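You operate a simulated robot arm through the tools that you are given. There is no shell and no other tool. Be economical: measure what you need, move in short steps, check, and stop when the job is done.

You run a simulated robot arm. Do the job below in one go: nothing can be reset, and whatever is moved stays where it is left.

JOB
Fold the pasta box shut, then pack it with broth carton and seeds jar in the wooden crate. Set down upright: broth carton, seeds jar.

It is judged by the outcome, as a careful person would: the job done as asked, and still so three seconds after it is handed in. It fails if anything else is knocked over, pushed out of place, dropped, spilled or broken. Flat cloth is picked up by pressing the open fingertips on it (5 to 10 N) and closing them slowly along it; thin cloth reads only 2 to 8 mm in the jaws.

ROBOT AND FRAMES
A 6-joint arm with a two-finger parallel gripper, fixed in place. Base frame: the origin is at the foot of the arm, x ahead of it, y to its left, z up; the work surface is at about z = 750. Lengths are in mm, angles in rad, forces in N, time in s.
With the tool pointing down near the work surface it reaches from about 320 to 700 mm from the base axis. Its first joint turns from -2.897 to 2.897 rad. Payload 4.1 kg.
The TCP is the grasp point between the finger pads, 23 mm short of the fingertips. In the tool frame z runs along the fingers and y along their closing line. Largest opening 94 mm; finger width 38, thickness 10; the body of the gripper, 54 by 96 mm, starts 39 mm behind the TCP.
Orientation is that of the tool frame in the base frame, as a unit quaternion [w, x, y, z]. With the fingers straight down and closing along the base's y, the tool's x points along the base's -x, its y along +y and its z along -z.

CONTROLS
- The arm moves only by the tool step_arm. Its argument "series" is a list of rows, each a list of 7 numbers: the shift along the tool's x, y, z in mm, then the turn, a rotation vector about the tool's x, y, z in rad, then the finger opening in mm, from 0 to 94. In form: [[dx, dy, dz, ax, ay, az, gripper], ...]. A call has 1 to 20 rows; each row is the pose to reach, as a shift and turn from the pose commanded when the call began, along the tool's axes at that moment. Each row takes 0.2 s and may step no farther than 50 mm and 0.15 rad from the row before; otherwise, or with a gripper value out of range, the whole call is refused. Where a pose cannot be reached the arm comes as near as it can. A force on the tool above 40 N (or 10 N above the force at the start of the call, whichever is more), or a blocked arm, ends the call early, and 0.2 s more pass. The fingers move at their own pace (about 45 mm/s each) and stop on an object; they squeeze with about 32 N. The grip force told is the motor's: it shows also when the fingers shut on nothing. Time passes only in rows, and 0.2 s behind the last, so rows that repeat a pose let the fingers close. It gives the time, the measured TCP pose, the force on the tool (base axes), the opening and the grip force at its end, in the units of the frame above (readings bear some noise), with the torque about the TCP (base axes, N m) and any sound that the robot's microphone picked up, and new pictures: "pictures" is both (left out), scene, wrist or none.
- Cameras (640 x 400 px; columns grow to the right, rows downward): "scene" is fixed at [401.7, 650.1, 1505.9]; the picture's right is [-0.99, 0.15, 0.00], its down [0.12, 0.78, -0.62] and it looks along [-0.09, -0.61, -0.79] (base axes); focal length 284 px, centre (320, 200). "wrist" rides on the gripper at [86, 16, -75] in the tool frame; the picture's right is [-0.18, 0.98, 0.00], its down [-0.58, -0.11, -0.81] and it looks along [-0.79, -0.15, 0.59] (tool axes); focal length 243 px, centre (320, 200). There is no depth. A picture from a camera that has moved, and an enlarged one, comes with that camera's place and axes in the base frame and with its lens.
- lift_body(by): slides the trunk up (or, below 0, down) by that many mm; the arm rides with it, the base frame stays. It gives what a move gives, with no picture.
- enlarge(camera, box): a new picture of the part [left, top, right, bottom] of that camera's present view, enlarged. The clock stands still meanwhile.
- close_job(): hands the job in; it is judged then, once.

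Work in short steps. Places have to be worked out from the pictures, the camera data and where the tool is seen: move nearer, look again, correct. Check each grasp and each placing, and mend what went wrong. You have 120 turns and 200 pictures in all, those below and enlarged ones among them. Open the gripper and draw the arm clear of the work before you hand the job in, unless the task says otherwise; then end with one line.

The tools are called after "Request:" as a command line: name --pt "numbers of a row" for each row, then --argument value for the rest, lists and objects as JSON in quotes. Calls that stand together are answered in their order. step_arm: Moves the arm, as the interface text tells. Its arguments: {"type":"object","properties":{"series":{"type":"array","items":{"type":"array","items":{"type":"number"}}},"pictures":{"type":"string","enum":["both","scene","wrist","none"]}},"required":["series"]} The other tools are called the same way: lift_body (by) slides the trunk up or down; enlarge (camera, box) takes an enlarged picture of a part of a camera's view; close_job () hands the job in.

At the start:

```text
time_s: 0.0
ee_pos: [252.9, 290.9, 1186.5]
tcp_rot: [-0.001, -0.001, 1.0, -0.001]
wrist_force: [-0.1, 0.8, 0.8]
torque: [-0.03, -0.02, 0.01]
finger_gap: 94.2
finger_force: 0.0
trunk travel left (down, up): [-450.0, 140.0]
```

scene: 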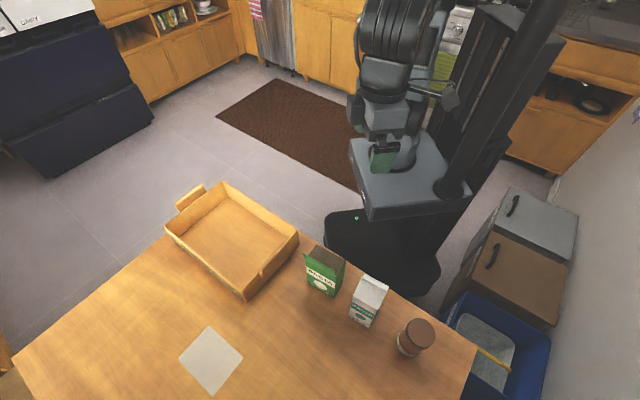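
wrist: 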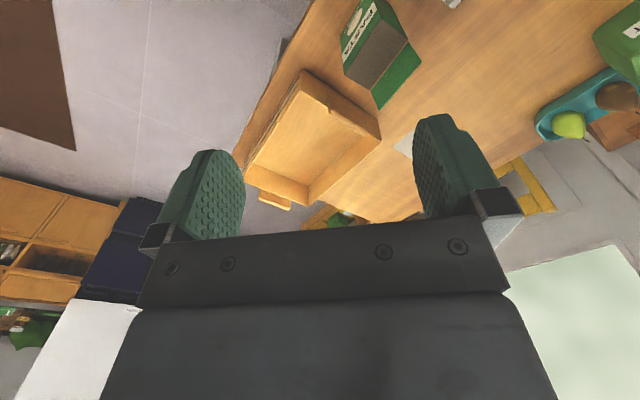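

I'll first look closer at the objects on the table.

Request:
enlarge --camera "scene" --box '[280, 220, 480, 370]'

Request:
enlarge --camera "scene" --box '[150, 170, 350, 320]'

```text
2.67 times, centred on (380, 295) of scene
camera zoom: at [401.7, 650.1, 1505.9], right [-0.99, 0.15, 0.0], down [0.12, 0.78, -0.62], along [-0.09, -0.61, -0.79], focal length 758 px, centre (160, -53)
```

zoom: 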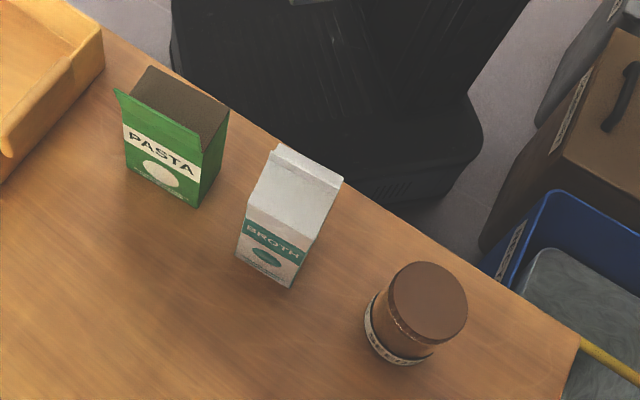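

```text
2.67 times, centred on (250, 245) of scene
camera zoom: at [401.7, 650.1, 1505.9], right [-0.99, 0.15, 0.0], down [0.12, 0.78, -0.62], along [-0.09, -0.61, -0.79], focal length 758 px, centre (507, 80)
```

zoom: 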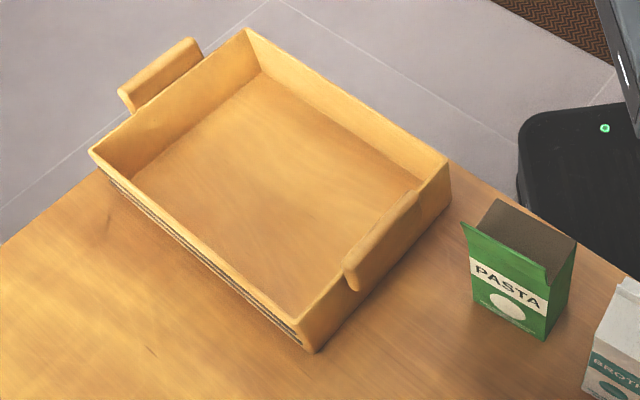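

The pasta box has its lid flap open on the camera (+y) side. I'll descend to view it with the wrist camera.

Request:
step_arm --pt "-12 2 45 0 0 0 94" --pt "-24 4 90 0 0 0 94" --pt "-36 6 135 0 0 0 94" --pt "-47 9 180 0 0 0 94" --pt "-47 9 180 0 0 0 94"

```text
time_s: 1.2
ee_pos: [301.7, 300.9, 1007.3]
tcp_rot: [0.0, 0.0, 1.0, 0.0]
wrist_force: [0.4, -0.5, -0.5]
torque: [-0.02, 0.01, -0.03]
finger_gap: 93.9
finger_force: 0.1
trunk travel left (down, up): [-450.0, 140.0]
camera wrist: at [215.5, 316.9, 1081.2], right [0.18, 0.98, 0.0], down [0.58, -0.11, 0.81], along [0.79, -0.15, -0.59], focal length 243 px, centre (320, 200)
```

scene: 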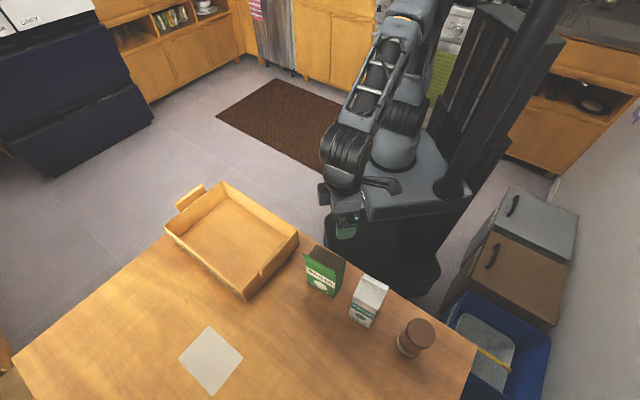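
wrist: 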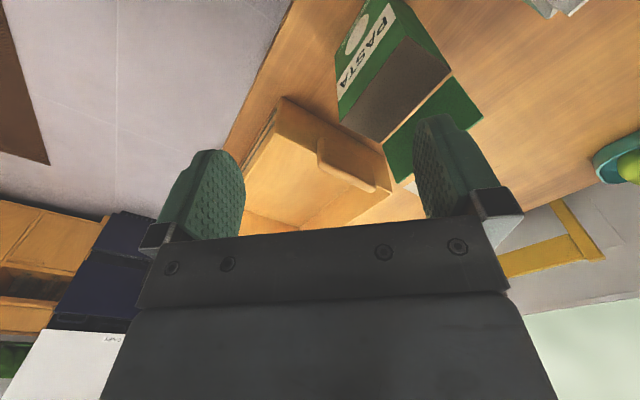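

Request:
enlarge --camera "wrist" --box '[310, 0, 510, 200]'

Request:
enlarge --camera "scene" --box '[295, 235, 395, 335]'

```text
2.00 times, centred on (410, 100) of wrist
camera zoom: at [215.5, 316.9, 1081.2], right [0.18, 0.98, 0.0], down [0.58, -0.11, 0.81], along [0.79, -0.15, -0.59], focal length 485 px, centre (140, 400)
```

zoom: 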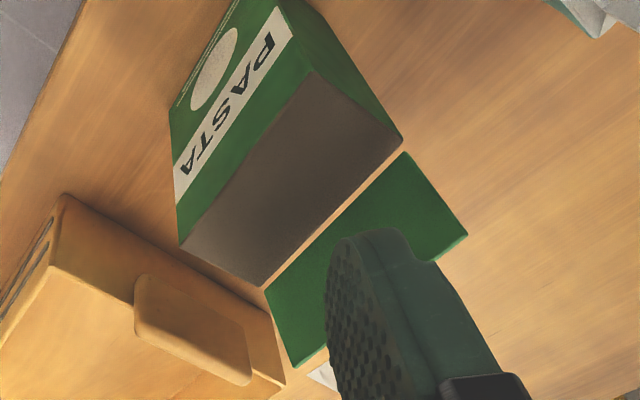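

```text
4.00 times, centred on (345, 285) of scene
camera zoom: at [401.7, 650.1, 1505.9], right [-0.99, 0.15, 0.0], down [0.12, 0.78, -0.62], along [-0.09, -0.61, -0.79], focal length 1138 px, centre (220, -140)
```

zoom: 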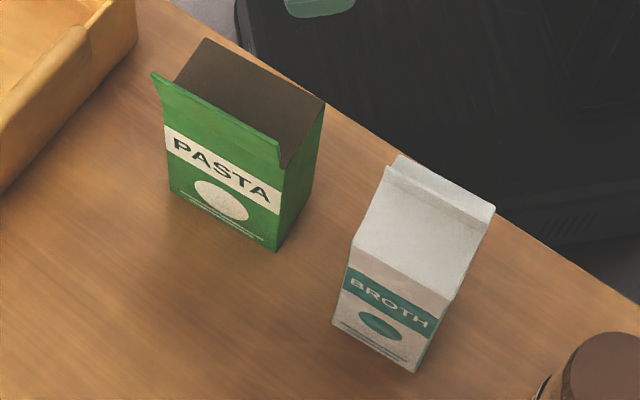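

The flap stands about vertical on the +y front edge: hinge z≈887, tip z≈940, box top about 79×50 mm centred at (343,357). I move over beyond the flap with closed fingers turned to the box's axes.

Request:
step_arm --pt "-20 26 0 0 0 0.134 60" --pt "-40 52 0 0 0 0.268 30" --pt "-60 78 0 0 0 0.402 0" --pt "-80 104 0 0 0 0.536 0" --pt "-101 130 0 0 0 0.67 0" --pt "-101 130 0 0 0 0.67 0"

```text
time_s: 2.6
ee_pos: [402.5, 430.9, 1006.5]
tcp_rot: [0.001, 0.33, 0.944, 0.0]
wrist_force: [0.0, 0.3, -0.9]
torque: [-0.03, 0.0, -0.03]
finger_gap: 0.0
finger_force: 31.5
trunk travel left (down, up): [-450.0, 140.0]
camera wrist: at [344.4, 496.6, 1081.6], right [0.76, 0.65, 0.0], down [0.39, -0.45, 0.81], along [0.53, -0.61, -0.59], focal length 243 px, centre (320, 200)
```

scene: 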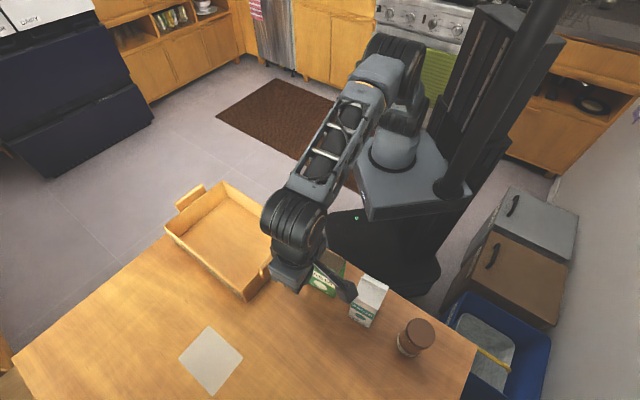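
wrist: 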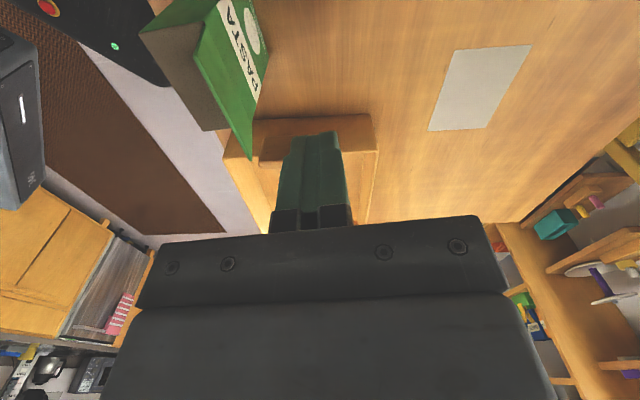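

Request:
step_arm --pt "0 0 28 0 0 0 0" --pt "0 0 55 0 0 0 0" --pt "0 -15 55 0 0 0 0" --pt "0 -30 55 0 0 0 0" --pt "0 -42 55 0 0 0 0"

```text
time_s: 3.8
ee_pos: [376.0, 396.5, 951.8]
tcp_rot: [0.0, 0.329, 0.944, 0.0]
wrist_force: [-0.1, 0.0, -0.7]
torque: [-0.03, 0.04, 0.01]
finger_gap: 0.0
finger_force: 31.9
trunk travel left (down, up): [-450.0, 140.0]
camera wrist: at [318.3, 463.1, 1026.5], right [0.75, 0.66, 0.0], down [0.39, -0.45, 0.81], along [0.53, -0.61, -0.59], focal length 243 px, centre (320, 200)
```

scene: 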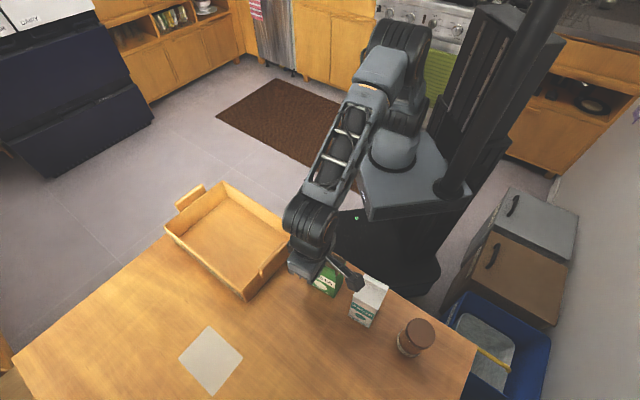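
wrist: 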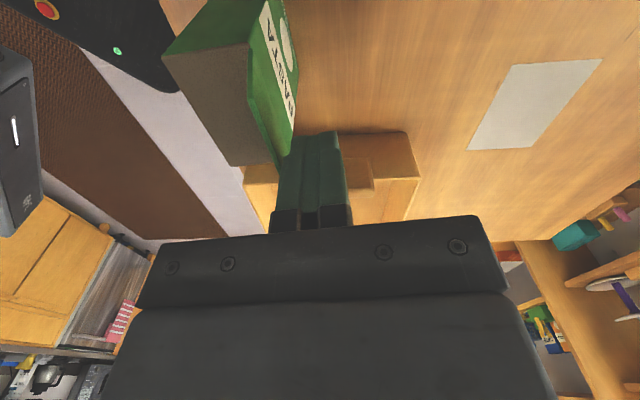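

Request:
step_arm --pt "0 -5 0 0 0 0 0" --pt "0 -10 0 0 0 0 0" --pt "0 -15 0 0 0 0 0" --pt "0 -20 0 0 0 0 0" --pictures "wrist"

```text
time_s: 4.8
ee_pos: [362.8, 380.9, 951.2]
tcp_rot: [0.0, 0.329, 0.944, 0.0]
wrist_force: [0.0, -0.1, 0.0]
torque: [-0.03, 0.0, 0.01]
finger_gap: 0.1
finger_force: 31.5
trunk travel left (down, up): [-450.0, 140.0]
camera wrist: at [305.9, 447.6, 1027.0], right [0.75, 0.66, 0.0], down [0.39, -0.45, 0.81], along [0.53, -0.61, -0.59], focal length 243 px, centre (320, 200)
```

wrist: 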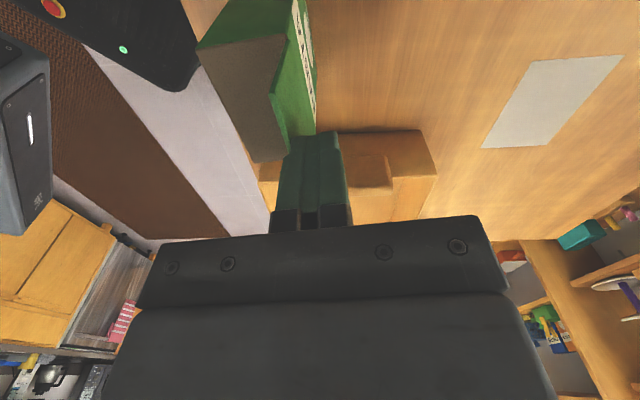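

The flap follows with almost no force. I continue along its arc inward and down.

Request:
step_arm --pt "0 -5 0 0 0 0 0" --pt "0 -10 0 0 0 0 0" --pt "0 -15 2 0 0 0 0" --pt "0 -20 5 0 0 0 0" --pt "0 -25 9 0 0 0 0" --pt "0 -29 14 0 0 0 0" --pt "0 -32 19 0 0 0 0" --pictures "both"

```text
time_s: 6.4
ee_pos: [343.5, 357.2, 932.4]
tcp_rot: [-0.001, 0.328, 0.945, 0.0]
wrist_force: [-0.7, -0.3, 0.2]
torque: [0.02, 0.01, -0.03]
finger_gap: 0.3
finger_force: 32.2
trunk travel left (down, up): [-450.0, 140.0]
camera wrist: at [286.0, 422.2, 1007.5], right [0.75, 0.66, 0.0], down [0.39, -0.45, 0.81], along [0.53, -0.61, -0.59], focal length 243 px, centre (320, 200)
```

scene: 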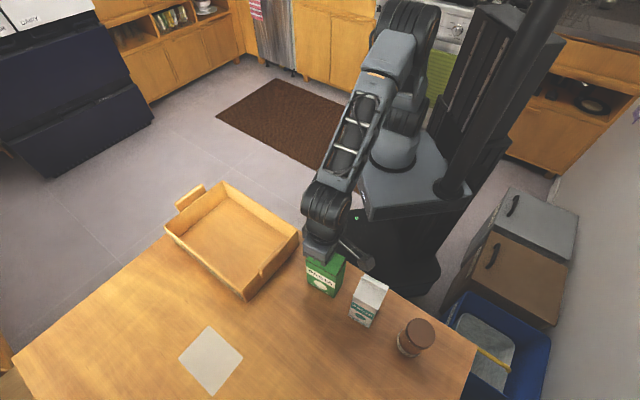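
wrist: 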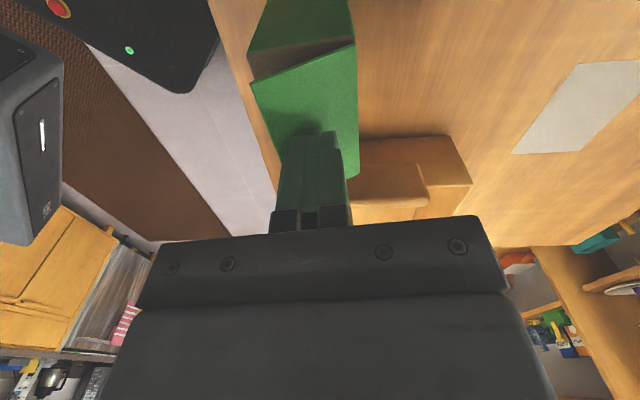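

The flap is about half closed; now I press down gently.

Request:
step_arm --pt "0 -2 4 0 0 0 0" --pt "0 -4 8 0 0 0 0" --pt "0 -5 12 0 0 0 0" --pt "0 -5 15 0 0 0 0" --pt "0 -5 18 0 0 0 0" --pictures "wrist"

```text
time_s: 7.6
ee_pos: [339.4, 352.0, 915.0]
tcp_rot: [0.0, 0.329, 0.944, 0.001]
wrist_force: [-1.2, 0.0, 11.9]
torque: [0.01, 0.01, -0.02]
finger_gap: 0.0
finger_force: 32.3
trunk travel left (down, up): [-450.0, 140.0]
camera wrist: at [282.6, 418.5, 991.7], right [0.75, 0.66, 0.0], down [0.39, -0.45, 0.81], along [0.53, -0.61, -0.59], focal length 243 px, centre (320, 200)
```

wrist: 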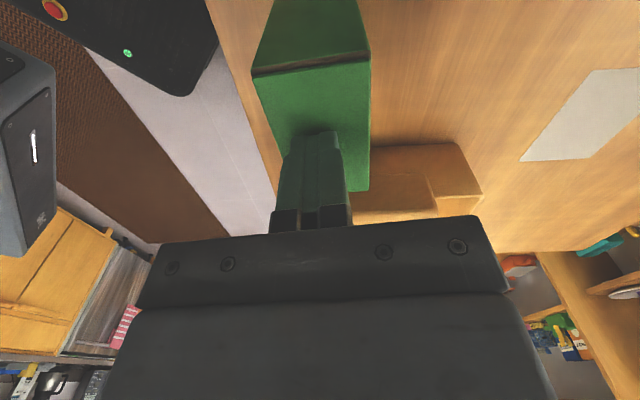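

Contact 12 N: flap is down. Press a little more, then lift and check.

Request:
step_arm --pt "0 0 2 0 0 0 0" --pt "0 0 3 0 0 0 0" --pt "0 0 3 0 0 0 0" --pt "0 0 -20 0 0 0 0" --pt "0 0 -60 0 0 0 0" --pictures "both"

```text
time_s: 8.8
ee_pos: [340.6, 352.3, 974.2]
tcp_rot: [-0.001, 0.329, 0.944, -0.002]
wrist_force: [-0.2, 0.2, 0.0]
torque: [-0.01, 0.06, 0.0]
finger_gap: 0.0
finger_force: 31.7
trunk travel left (down, up): [-450.0, 140.0]
camera wrist: at [282.6, 418.8, 1049.2], right [0.75, 0.66, 0.0], down [0.39, -0.44, 0.81], along [0.53, -0.61, -0.59], focal length 243 px, centre (320, 200)
```

scene: 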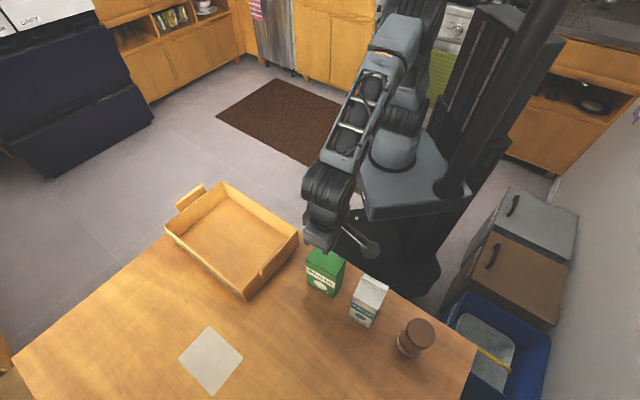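
wrist: 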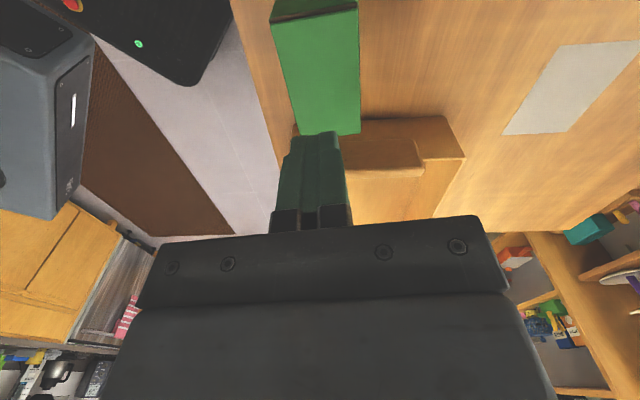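

The lid stays shut. I now open and grasp the pasta box across its 50 mm depth near the top.

Request:
step_arm --pt "-1 1 0 0 0 0.0 94" --pt "-2 2 0 0 0 0.0 94" --pt "-2 2 0 0 0 0 94" --pt "-2 2 40 0 0 0 94" --pt "-2 2 80 0 0 0 94" --pt "-2 2 111 0 0 0 94" --pt "-2 2 111 0 0 0 94" --pictures "both"

```text
time_s: 10.3
ee_pos: [346.8, 357.7, 874.1]
tcp_rot: [0.002, 0.33, 0.944, 0.01]
wrist_force: [0.9, -3.2, 16.6]
torque: [1.41, 1.13, 0.29]
finger_gap: 94.0
finger_force: 0.1
trunk travel left (down, up): [-450.0, 140.0]
stopped in row 7: the force on the tool passed its limit at 43 N (the readings are from after the stop); the commanded pose is now the measured one
camera wrist: at [288.6, 422.6, 949.1], right [0.76, 0.65, 0.02], down [0.38, -0.46, 0.8], along [0.53, -0.6, -0.6], focal length 243 px, centre (320, 200)
```

scene: 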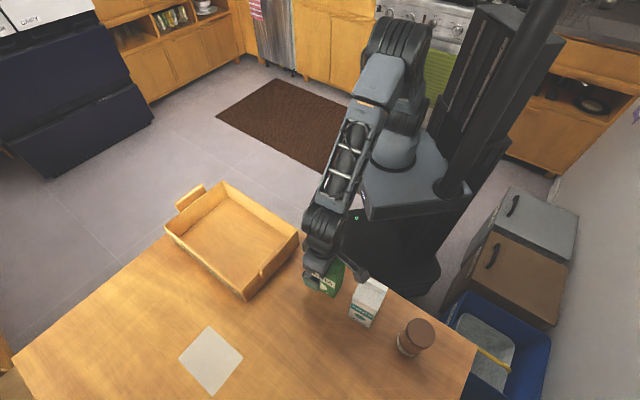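
wrist: 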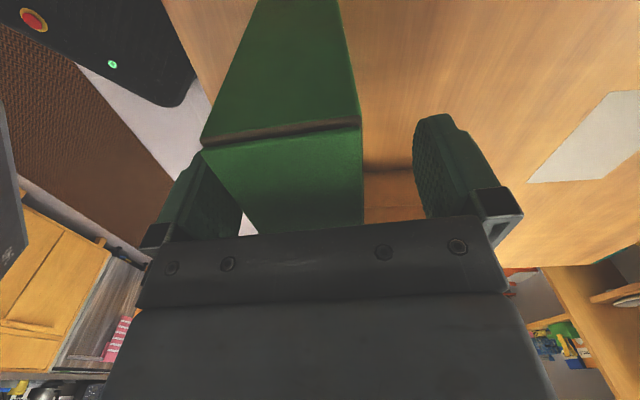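

The force pattern (contact ~110 mm toward tool +x) says the wrist-camera housing touched the broth carton's top. I back straight up and check.

Request:
step_arm --pt "0 0 -30 0 0 0 94" --pt "0 0 -80 0 0 0 94" --pt "0 0 -126 0 0 0 94" --pictures "scene"

Request:
enlarge --camera "scene" --box '[280, 220, 480, 370]'

```text
time_s: 11.1
ee_pos: [344.1, 355.2, 998.0]
tcp_rot: [0.001, 0.33, 0.944, 0.007]
wrist_force: [0.3, 0.2, 0.8]
torque: [-0.02, 0.01, -0.02]
finger_gap: 94.0
finger_force: 0.0
trunk travel left (down, up): [-450.0, 140.0]
```

scene: 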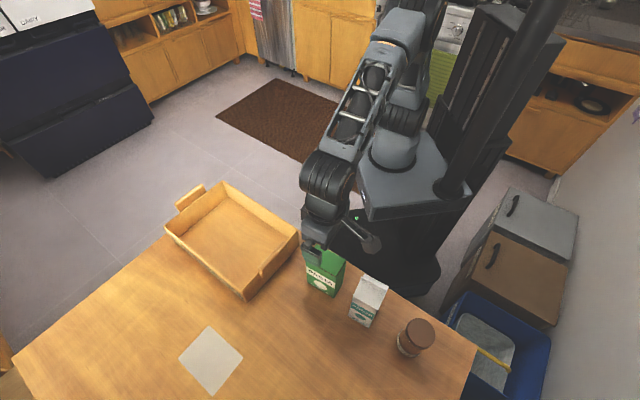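

```text
2.67 times, centred on (380, 295) of scene
camera zoom: at [401.7, 650.1, 1505.9], right [-0.99, 0.15, 0.0], down [0.12, 0.78, -0.62], along [-0.09, -0.61, -0.79], focal length 758 px, centre (160, -53)
```

zoom: 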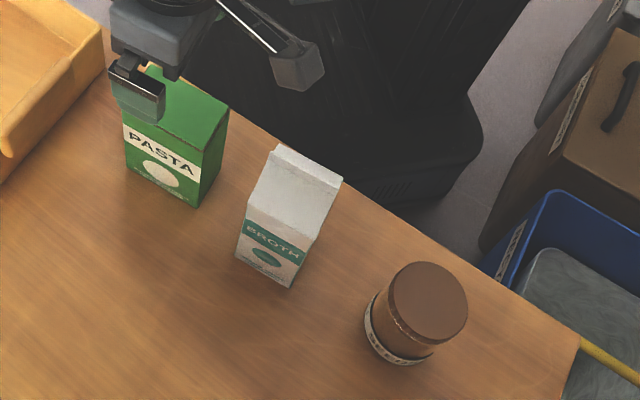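

Everything still in place. I'll take the broth first, turned −90° so the camera boom hangs over the free robot side; moving above it to look.

Request:
step_arm --pt "0 0 -15 0 0 -0.143 94" --pt "5 0 -30 0 0 -0.286 94" --pt "20 2 -30 0 0 -0.429 94" --pt "40 4 -30 0 0 -0.572 94" --pt "60 6 -30 0 0 -0.715 94" --pt "80 8 -30 0 0 -0.858 94" --pt "100 10 -30 0 0 -1.0 94" --pt "121 12 -30 0 0 -1.143 94" --pt "121 12 -30 0 0 -1.286 94" --pt "121 12 -30 0 0 -1.429 94" --pt "121 12 -30 0 0 -1.57 94" --pt "121 12 -30 0 0 -1.57 94" --pictures "both"

```text
time_s: 13.7
ee_pos: [257.2, 439.9, 1027.4]
tcp_rot: [0.007, -0.436, 0.9, 0.004]
wrist_force: [0.7, -0.2, 0.4]
torque: [0.06, 0.03, -0.01]
finger_gap: 93.9
finger_force: 0.1
trunk travel left (down, up): [-450.0, 140.0]
camera wrist: at [190.0, 381.2, 1101.2], right [-0.66, 0.76, 0.01], down [0.44, 0.38, 0.81], along [0.61, 0.54, -0.58], focal length 243 px, centre (320, 200)
```

scene: 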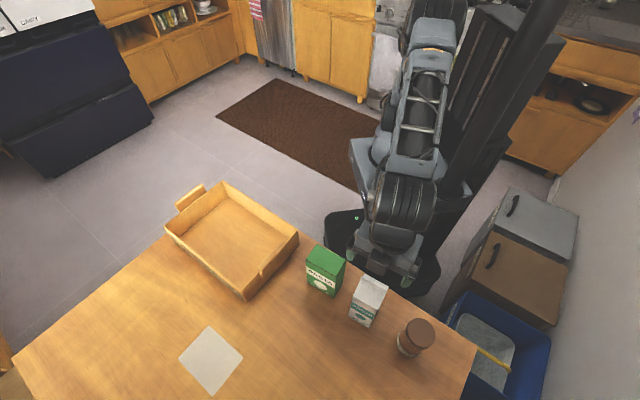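
wrist: 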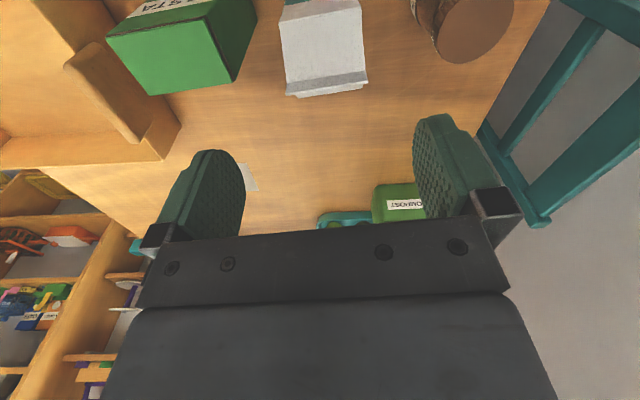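

Request:
enlarge --camera "wrist" --box '[250, 0, 410, 110]'

```text
3.64 times, centred on (330, 55) of wrist
camera zoom: at [190.0, 381.2, 1101.2], right [-0.66, 0.76, 0.01], down [0.44, 0.38, 0.81], along [0.61, 0.54, -0.58], focal length 882 px, centre (284, 727)
```

zoom: 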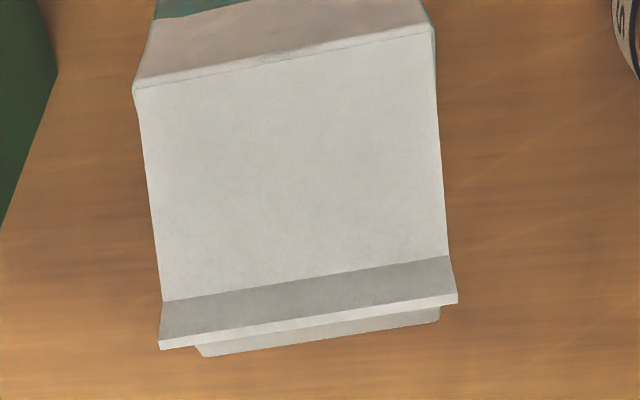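

Broth: ridge centre ≈(255,443), ridge top z≈943, shoulder ≈895, ~55 mm wide. I descend with fingers straddling its width, in steps watching force.

Request:
step_arm --pt "-1 3.6 20 0 0 0.045 94" --pt "-1 3.6 50 0 0 0.045 94" --pt "-1 3.6 80 0 0 0.045 94" --pt "-1 3.6 100 0 0 0.045 94" --pt "-1 3.6 110 0 0 0.045 94" --pt "-1 3.6 114 0 0 0.045 94" --pictures "both"

```text
time_s: 15.1
ee_pos: [256.2, 444.6, 913.2]
tcp_rot: [0.006, -0.414, 0.91, 0.005]
wrist_force: [-0.4, 0.2, -0.3]
torque: [-0.02, -0.01, 0.04]
finger_gap: 93.9
finger_force: 0.0
trunk travel left (down, up): [-450.0, 140.0]
camera wrist: at [186.4, 388.8, 986.9], right [-0.62, 0.78, 0.01], down [0.46, 0.36, 0.81], along [0.64, 0.51, -0.58], focal length 243 px, centre (320, 200)
```

scene: 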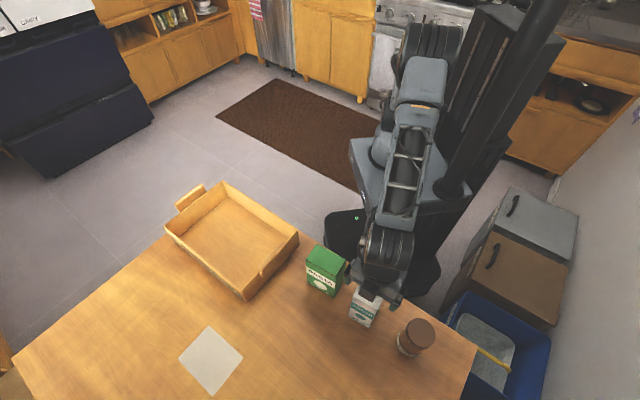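
wrist: 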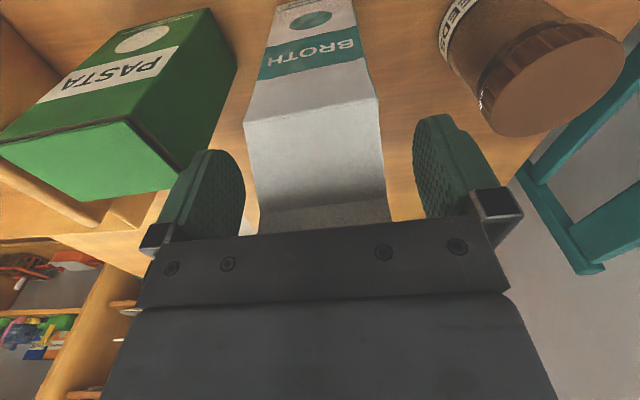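

Well centred. Creep down until just shy of ridge contact.

Request:
step_arm --pt "0 0 2 0 0 0 94" --pt "0 0 4 0 0 0 94" --pt "0 0 6 0 0 0 94" --pictures "none"

```text
time_s: 15.9
ee_pos: [255.6, 444.6, 907.0]
tcp_rot: [0.006, -0.414, 0.91, 0.005]
wrist_force: [0.5, -0.8, -1.1]
torque: [-0.02, 0.05, -0.01]
finger_gap: 94.1
finger_force: 0.0
trunk travel left (down, up): [-450.0, 140.0]
```

Request:
step_arm --pt "0 0 2 0 0 0 94" --pt "0 0 4 0 0 0 94" --pt "0 0 6 0 0 0 94" --pt "0 0 7 0 0 0 94" --pictures "wrist"

```text
time_s: 16.9
ee_pos: [255.9, 445.7, 901.1]
tcp_rot: [0.006, -0.413, 0.911, 0.005]
wrist_force: [-0.2, -0.8, 5.7]
torque: [-0.06, -0.13, -0.04]
finger_gap: 93.9
finger_force: 0.1
trunk travel left (down, up): [-450.0, 140.0]
camera wrist: at [186.5, 389.3, 974.7], right [-0.62, 0.78, 0.01], down [0.46, 0.35, 0.82], along [0.64, 0.51, -0.58], focal length 243 px, centre (320, 200)
```

wrist: 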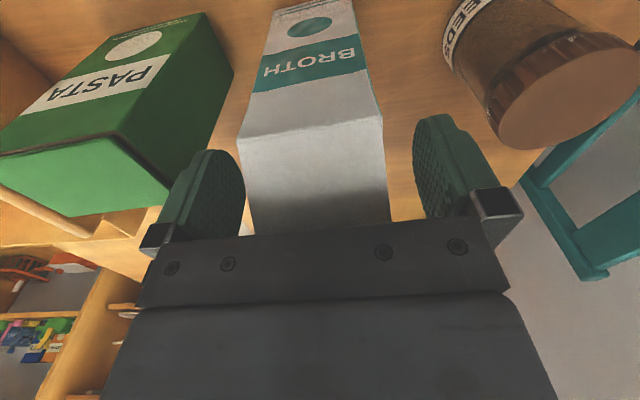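

Light ridge contact at TCP z 901. Back 2 mm and close.

Request:
step_arm --pt "0 0 -2.5 0 0 0 94" --pt "0 0 -2.5 0 0 0 70" --pt "0 0 -2.5 0 0 0 50" --pt "0 0 -2.5 0 0 0 40" --pt "0 0 -2.5 0 0 0 40" --pt "0 0 -2.5 0 0 0 40" --pictures "wrist"

```text
time_s: 18.3
ee_pos: [255.6, 444.3, 902.4]
tcp_rot: [0.006, -0.414, 0.91, 0.005]
wrist_force: [1.7, -0.6, 0.2]
torque: [-0.28, -0.11, 0.04]
finger_gap: 59.9
finger_force: 32.0
trunk travel left (down, up): [-450.0, 140.0]
camera wrist: at [186.6, 389.3, 976.4], right [-0.62, 0.78, 0.01], down [0.46, 0.36, 0.81], along [0.64, 0.51, -0.58], focal length 243 px, centre (320, 200)
```

wrist: 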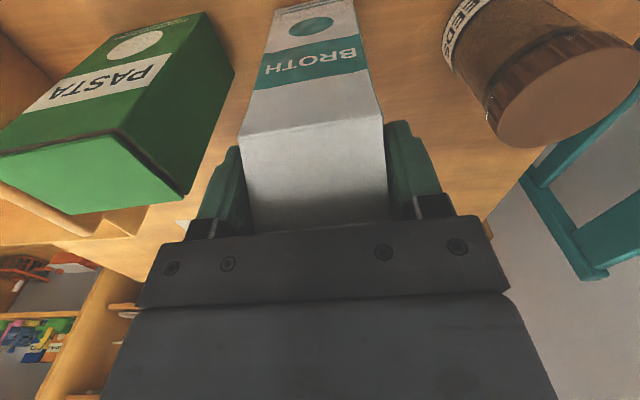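

Gripped at 59.9 mm. Lift.

Request:
step_arm --pt "0 0 -10 0 0 0 40" --pt "0 0 -25 0 0 0 40" --pt "0 0 -50 0 0 0 40" --pt "0 0 -80 0 0 0 40" --pt "0 0 -110 0 0 0 40" --pt "0 0 -140 0 0 0 40" --pt "0 0 -140 0 0 0 40" --pictures "both"

```text
time_s: 19.9
ee_pos: [254.6, 443.4, 1042.4]
tcp_rot: [0.006, -0.414, 0.91, 0.005]
wrist_force: [0.3, -0.5, -5.1]
torque: [0.01, 0.01, 0.04]
finger_gap: 59.9
finger_force: 32.0
trunk travel left (down, up): [-450.0, 140.0]
camera wrist: at [184.9, 387.3, 1116.8], right [-0.62, 0.78, 0.01], down [0.46, 0.36, 0.81], along [0.64, 0.51, -0.58], focal length 243 px, centre (320, 200)
```

scene: 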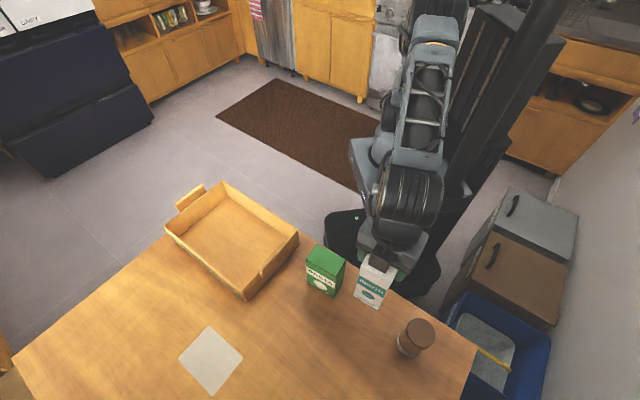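
wrist: 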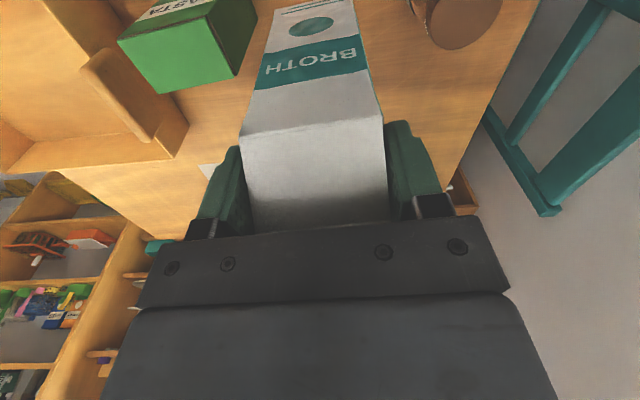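

Held, weight ~5 N. Lift further and carry toward the crate, above the pasta box.

Request:
step_arm --pt "0 0 -45 0 0 0 40" --pt "-8 -36 -50 0 0 0 40" --pt "-16 -80 -50 0 0 0 40" --pt "-25 -120 -50 0 0 0 40" --pt "-33 -160 -50 0 0 0 40" --pt "-41 -200 -50 0 0 0 40" --pt "-50 -240 -50 0 0 0 40" --pt "-58 -280 -50 0 0 0 40" --pt "-66 -320 -50 0 0 0 40" --pt "-75 -360 -50 0 0 0 40" --pt "-83 -399 -50 0 0 0 40" --pt "-83 -399 -50 0 0 0 40" --pictures "both"

```text
time_s: 22.5
ee_pos: [610.4, 242.7, 1092.8]
tcp_rot: [0.005, -0.414, 0.91, 0.004]
wrist_force: [-0.1, 0.4, -4.9]
torque: [0.0, -0.01, -0.01]
finger_gap: 59.8
finger_force: 32.1
trunk travel left (down, up): [-450.0, 140.0]
camera wrist: at [541.1, 187.1, 1166.6], right [-0.62, 0.78, 0.01], down [0.46, 0.36, 0.81], along [0.64, 0.51, -0.58], focal length 243 px, centre (320, 200)
```

scene: 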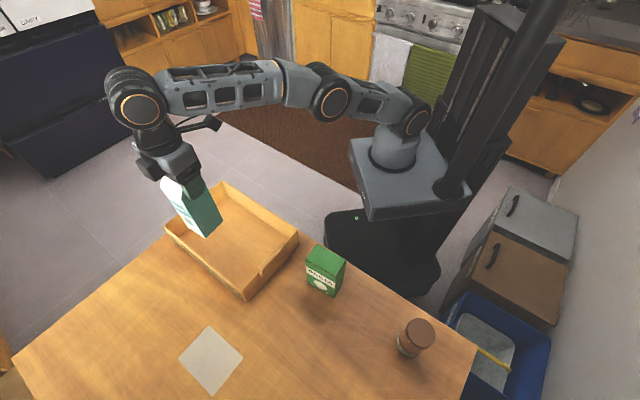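
wrist: 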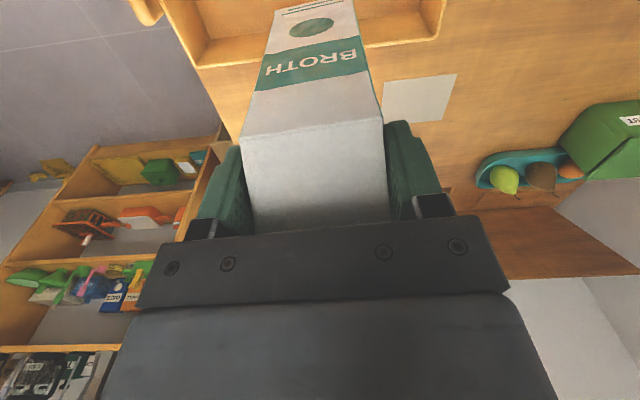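

From the scene the crate spans rim corners (554,369),(786,138),(399,209),(628,−19); I shift inward to (598,231), align to the crate, and lower.

Request:
step_arm --pt "9 0 0 0 0 0.03 40" --pt "17 1 0 0 0 0.065 40" --pt "17 1 40 0 0 0.065 40" --pt "17 1 80 0 0 0.065 40" --pt "17 1 110 0 0 0.065 40" --pt "17 1 130 0 0 0.065 40" --pictures "both"

Request:
enlarge --camera "scene" --box '[150, 150, 310, 310]'

```text
time_s: 23.9
ee_pos: [600.2, 231.5, 961.9]
tcp_rot: [0.006, -0.385, 0.923, 0.005]
wrist_force: [-0.2, 0.5, -5.1]
torque: [-0.01, 0.0, -0.01]
finger_gap: 59.8
finger_force: 32.3
trunk travel left (down, up): [-450.0, 140.0]
camera wrist: at [526.0, 180.9, 1036.0], right [-0.57, 0.82, 0.01], down [0.48, 0.32, 0.81], along [0.67, 0.47, -0.58], focal length 243 px, centre (320, 200)
```

scene: 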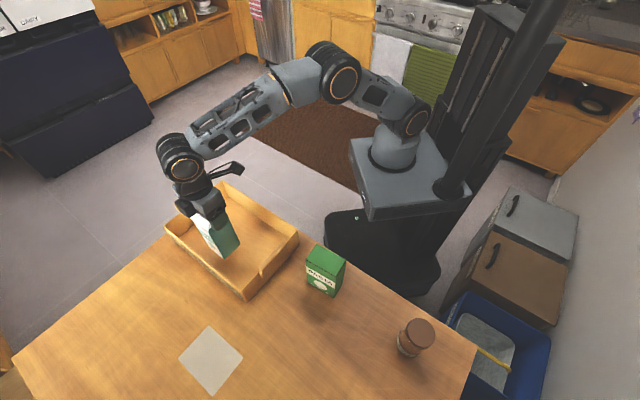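
wrist: 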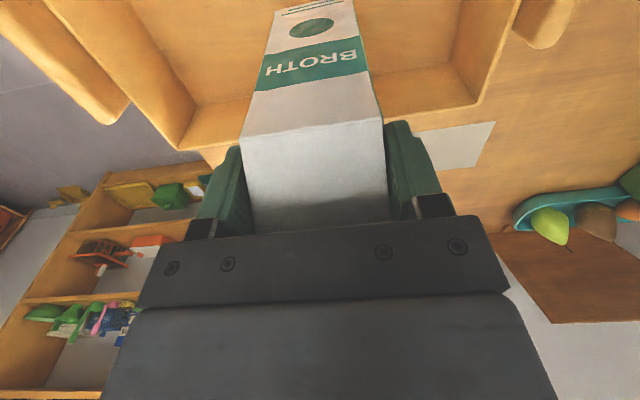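

```text
2.50 times, centred on (230, 230) of scene
camera zoom: at [401.7, 650.1, 1505.9], right [-0.99, 0.15, 0.0], down [0.12, 0.78, -0.62], along [-0.09, -0.61, -0.79], focal length 711 px, centre (545, 125)
```

zoom: 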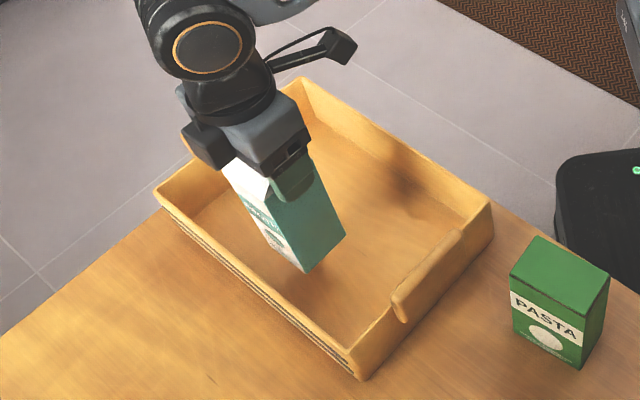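

Request:
step_arm --pt "7 0 0 0 0 0 40" --pt "7 0 25 0 0 0 40" --pt "7 0 38 0 0 0 40" --pt "7 0 42 0 0 0 40" --pt "7 0 45 0 0 0 40" --pt "7 0 48 0 0 0 40" --pictures "scene"

```text
time_s: 25.3
ee_pos: [594.1, 228.0, 915.1]
tcp_rot: [0.006, -0.384, 0.923, 0.004]
wrist_force: [0.7, 0.1, -6.4]
torque: [-0.01, 0.02, 0.01]
finger_gap: 59.8
finger_force: 32.1
trunk travel left (down, up): [-450.0, 140.0]
```

scene: 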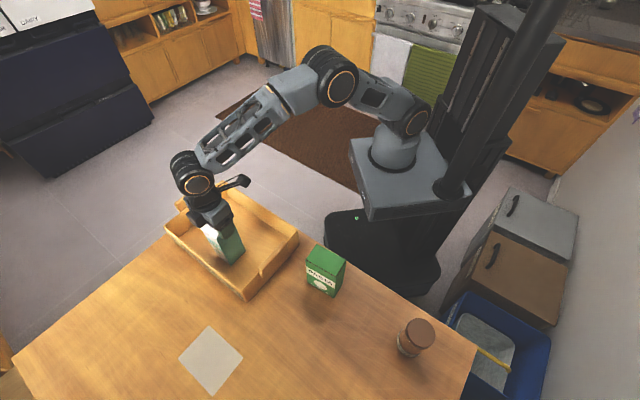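

Not yet on the floor; creep down.

Request:
step_arm --pt "0 0 1.5 0 0 0 40" --pt "0 0 3 0 0 0 40" --pt "0 0 4.5 0 0 0 40" --pictures "none"

```text
time_s: 26.1
ee_pos: [594.0, 227.3, 909.9]
tcp_rot: [0.006, -0.384, 0.923, 0.004]
wrist_force: [0.8, 0.3, -4.5]
torque: [-0.01, 0.03, -0.01]
finger_gap: 60.0
finger_force: 31.6
trunk travel left (down, up): [-450.0, 140.0]
```

Request:
step_arm --pt "0 0 1 0 0 0 40" --pt "0 0 2 0 0 0 40" --pt "0 0 3 0 0 0 40" --pt "0 0 4 0 0 0 40" --pictures "none"

```text
time_s: 27.1
ee_pos: [593.4, 226.2, 909.4]
tcp_rot: [0.007, -0.385, 0.923, 0.005]
wrist_force: [-4.2, -2.5, 12.0]
torque: [-0.9, 0.6, -0.16]
finger_gap: 59.7
finger_force: 32.2
trunk travel left (down, up): [-450.0, 140.0]
```

Floor reached (12 N). Ease off a bit and release.

Request:
step_arm --pt "0 0 -2 0 0 0 40" --pt "0 0 -2 0 0 0 60" --pt "0 0 -2 0 0 0 70" --pt "0 0 -2 0 0 0 90" --pt "0 0 -2 0 0 0 90" --pt "0 0 -40 0 0 0 90" --pt "0 0 -80 0 0 0 90" --pt "0 0 -120 0 0 0 90" --pictures "both"

Request:
enlarge --camera "scene" --box '[150, 150, 310, 310]'

```text
time_s: 28.9
ee_pos: [593.1, 226.5, 1026.2]
tcp_rot: [0.006, -0.385, 0.923, 0.004]
wrist_force: [0.5, 0.0, -0.1]
torque: [0.03, -0.02, 0.01]
finger_gap: 90.1
finger_force: 0.1
trunk travel left (down, up): [-450.0, 140.0]
camera wrist: at [520.2, 175.5, 1100.1], right [-0.57, 0.82, 0.01], down [0.48, 0.33, 0.81], along [0.67, 0.47, -0.58], focal length 243 px, centre (320, 200)
```

scene: 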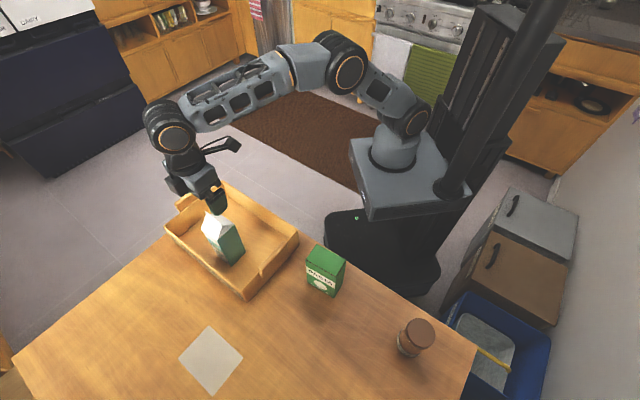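
wrist: 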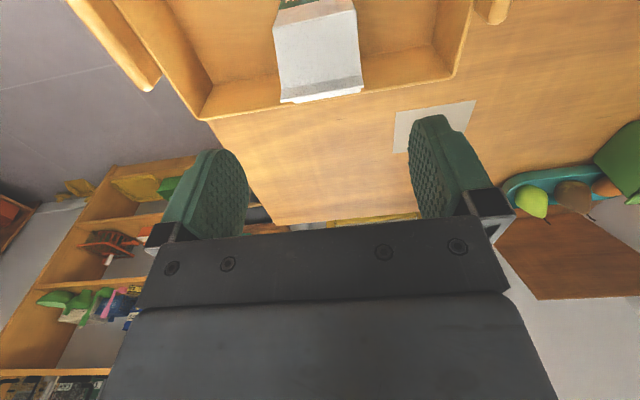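

```text
2.50 times, centred on (230, 230) of scene
camera zoom: at [401.7, 650.1, 1505.9], right [-0.99, 0.15, 0.0], down [0.12, 0.78, -0.62], along [-0.09, -0.61, -0.79], focal length 711 px, centre (545, 125)
```

zoom: 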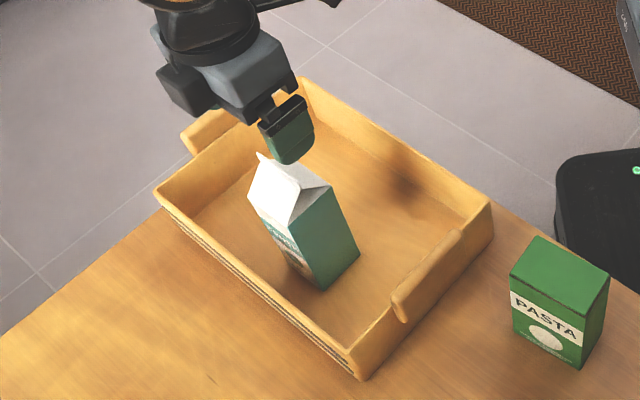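

Broth stands upright in the crate. Now back to the pasta box with the earlier orientation (space where the boom swings is free now).

Request:
step_arm --pt "8 27 0 0 0 0.148 94" --pt "17 54 0 0 0 0.296 94" --pt "25 80 0 0 0 0.444 94" --pt "34 107 0 0 0 0.592 94" --pt "42 134 0 0 0 0.74 94" --pt "51 161 0 0 0 0.888 94" --pt "59 188 0 0 0 1.036 94" --pt "68 214 0 0 0 1.184 94" --pt "76 241 0 0 0 1.332 94" --pt "85 268 0 0 0 1.48 94" --pt "85 268 40 0 0 1.48 94" --pt "85 268 40 0 0 1.48 94" --pictures "both"

```text
time_s: 31.5
ee_pos: [343.3, 355.7, 984.5]
tcp_rot: [0.001, 0.34, 0.94, 0.008]
wrist_force: [-0.6, 0.3, -0.8]
torque: [0.04, 0.04, 0.01]
finger_gap: 93.7
finger_force: 0.0
trunk travel left (down, up): [-450.0, 140.0]
camera wrist: at [286.3, 421.8, 1060.7], right [0.77, 0.64, 0.01], down [0.37, -0.47, 0.8], along [0.52, -0.61, -0.6], focal length 243 px, centre (320, 200)
```

scene: 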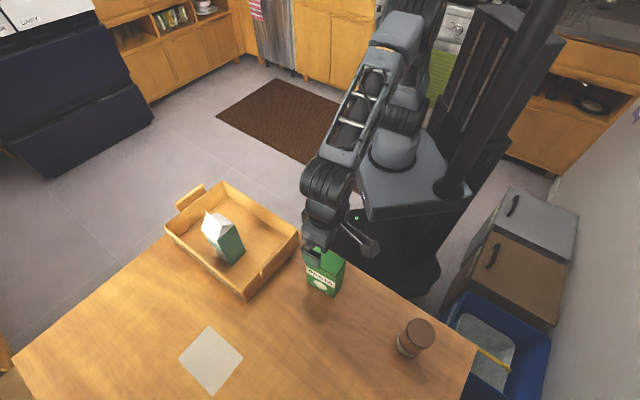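
wrist: 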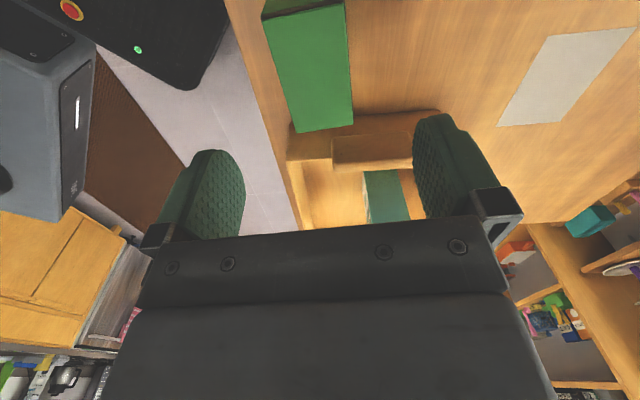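

Aligned. Descend to grasp height, checking force.

Request:
step_arm --pt "0 -1 40 0.016 0 0 94" --pt "0 -1 80 0.016 0 0 94" --pt "0 -1 105 0.016 0 0 94" --pt "0 -1 116 0.016 0 0 94" --pt "0 -1 121 0.016 0 0 94" --pictures "wrist"

```text
time_s: 32.7
ee_pos: [344.1, 354.9, 865.8]
tcp_rot: [0.0, 0.339, 0.941, 0.001]
wrist_force: [0.2, -0.2, -0.7]
torque: [-0.04, -0.04, 0.02]
finger_gap: 94.0
finger_force: 0.1
trunk travel left (down, up): [-450.0, 140.0]
camera wrist: at [287.6, 423.3, 940.4], right [0.77, 0.64, 0.0], down [0.38, -0.46, 0.8], along [0.51, -0.62, -0.59], focal length 243 px, centre (320, 200)
```

wrist: 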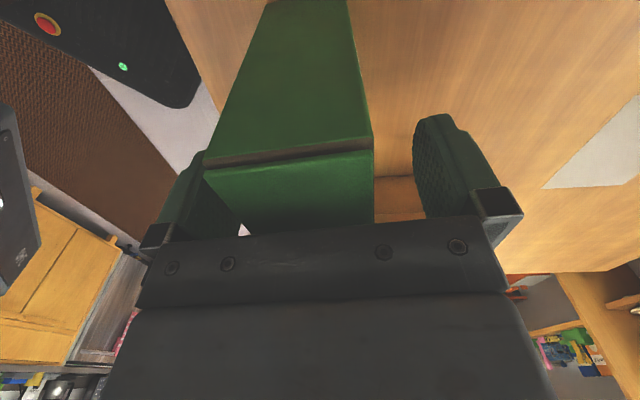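

Request:
step_arm --pt "0 0 0 0 0 0 75" --pt "0 0 0 0 0 0 60" --pt "0 0 0 0 0 0 45" --pt "0 0 0 0 0 0 35" --pt "0 0 0 0 0 0 35" --pt "0 0 0 0 0 0 35" --pictures "both"

```text
time_s: 34.1
ee_pos: [343.4, 355.6, 866.6]
tcp_rot: [-0.001, 0.339, 0.941, 0.0]
wrist_force: [-0.6, -2.0, 1.6]
torque: [-0.14, 0.07, 0.0]
finger_gap: 50.2
finger_force: 31.9
trunk travel left (down, up): [-450.0, 140.0]
camera wrist: at [287.4, 423.1, 940.8], right [0.77, 0.64, 0.0], down [0.38, -0.46, 0.8], along [0.51, -0.62, -0.59], focal length 243 px, centre (320, 200)
```

scene: 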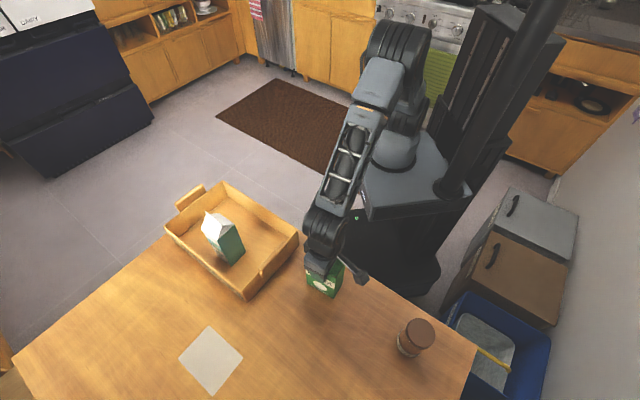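
wrist: 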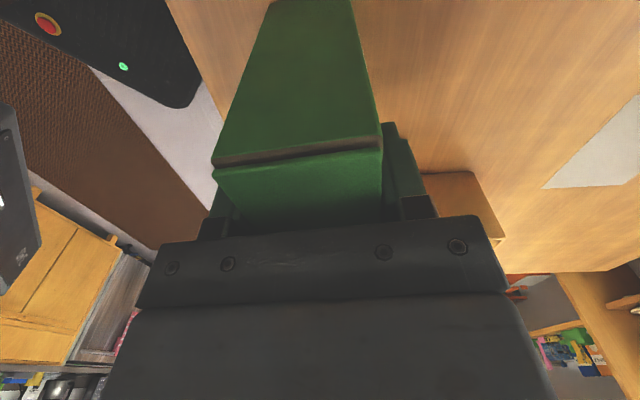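

Gripped (50.2 mm). Lift and carry along to the crate's robot-side half.

Request:
step_arm --pt "0 0 -15 0 0 0 35" --pt "0 0 -50 0 0 0 35" --pt "0 0 -95 0 0 0 35" --pt "0 0 -140 0 0 0 35" --pt "-40 -4 -150 0 0 0.02 35" --pt "-80 -8 -150 0 0 0.04 35" --pt "-120 -12 -150 0 0 0.06 35" --pt "-160 -16 -150 0 0 0.085 35" --pt "-200 -20 -150 0 0 0.085 35" --pt "-240 -24 -150 0 0 0.085 35" --pt "-280 -28 -150 0 0 0.085 35" --pt "-310 -31 -150 0 0 0.085 35" --pt "-333 -33 -150 0 0 0.085 35" --pt "-333 -33 -150 0 0 0.085 35" --pictures "both"

Request:
enlarge --camera "scene" --box '[150, 150, 310, 310]'

```text
time_s: 37.1
ee_pos: [580.8, 118.2, 1013.5]
tcp_rot: [-0.002, 0.378, 0.926, 0.0]
wrist_force: [-0.5, 0.0, -3.3]
torque: [0.02, -0.03, 0.01]
finger_gap: 49.9
finger_force: 31.7
trunk travel left (down, up): [-450.0, 140.0]
camera wrist: at [530.6, 189.5, 1090.2], right [0.82, 0.57, 0.0], down [0.34, -0.49, 0.8], along [0.46, -0.66, -0.59], focal length 243 px, centre (320, 200)
```

scene: 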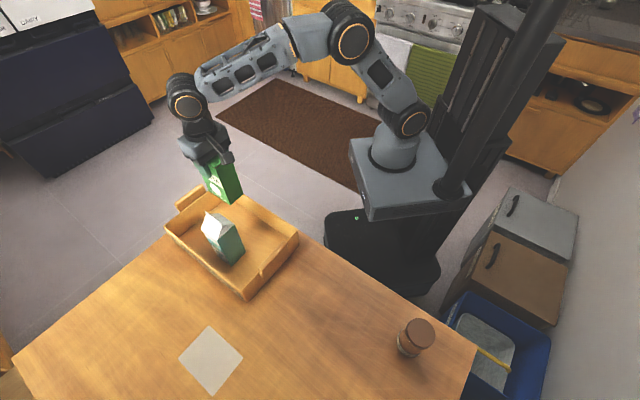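
wrist: 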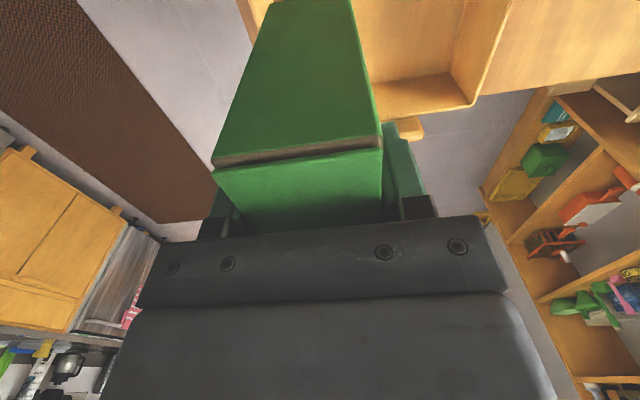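

```text
2.50 times, centred on (230, 230) of scene
camera zoom: at [401.7, 650.1, 1505.9], right [-0.99, 0.15, 0.0], down [0.12, 0.78, -0.62], along [-0.09, -0.61, -0.79], focal length 711 px, centre (545, 125)
```

zoom: 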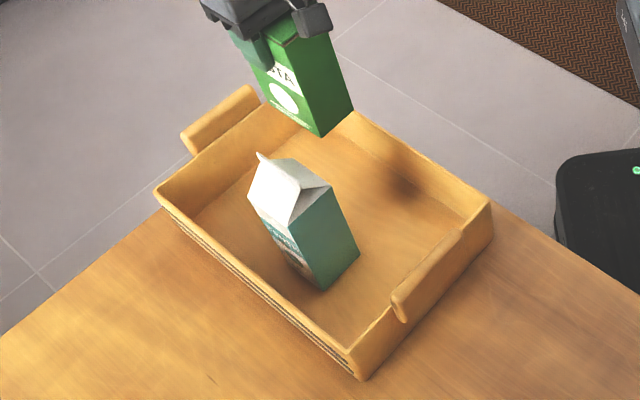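

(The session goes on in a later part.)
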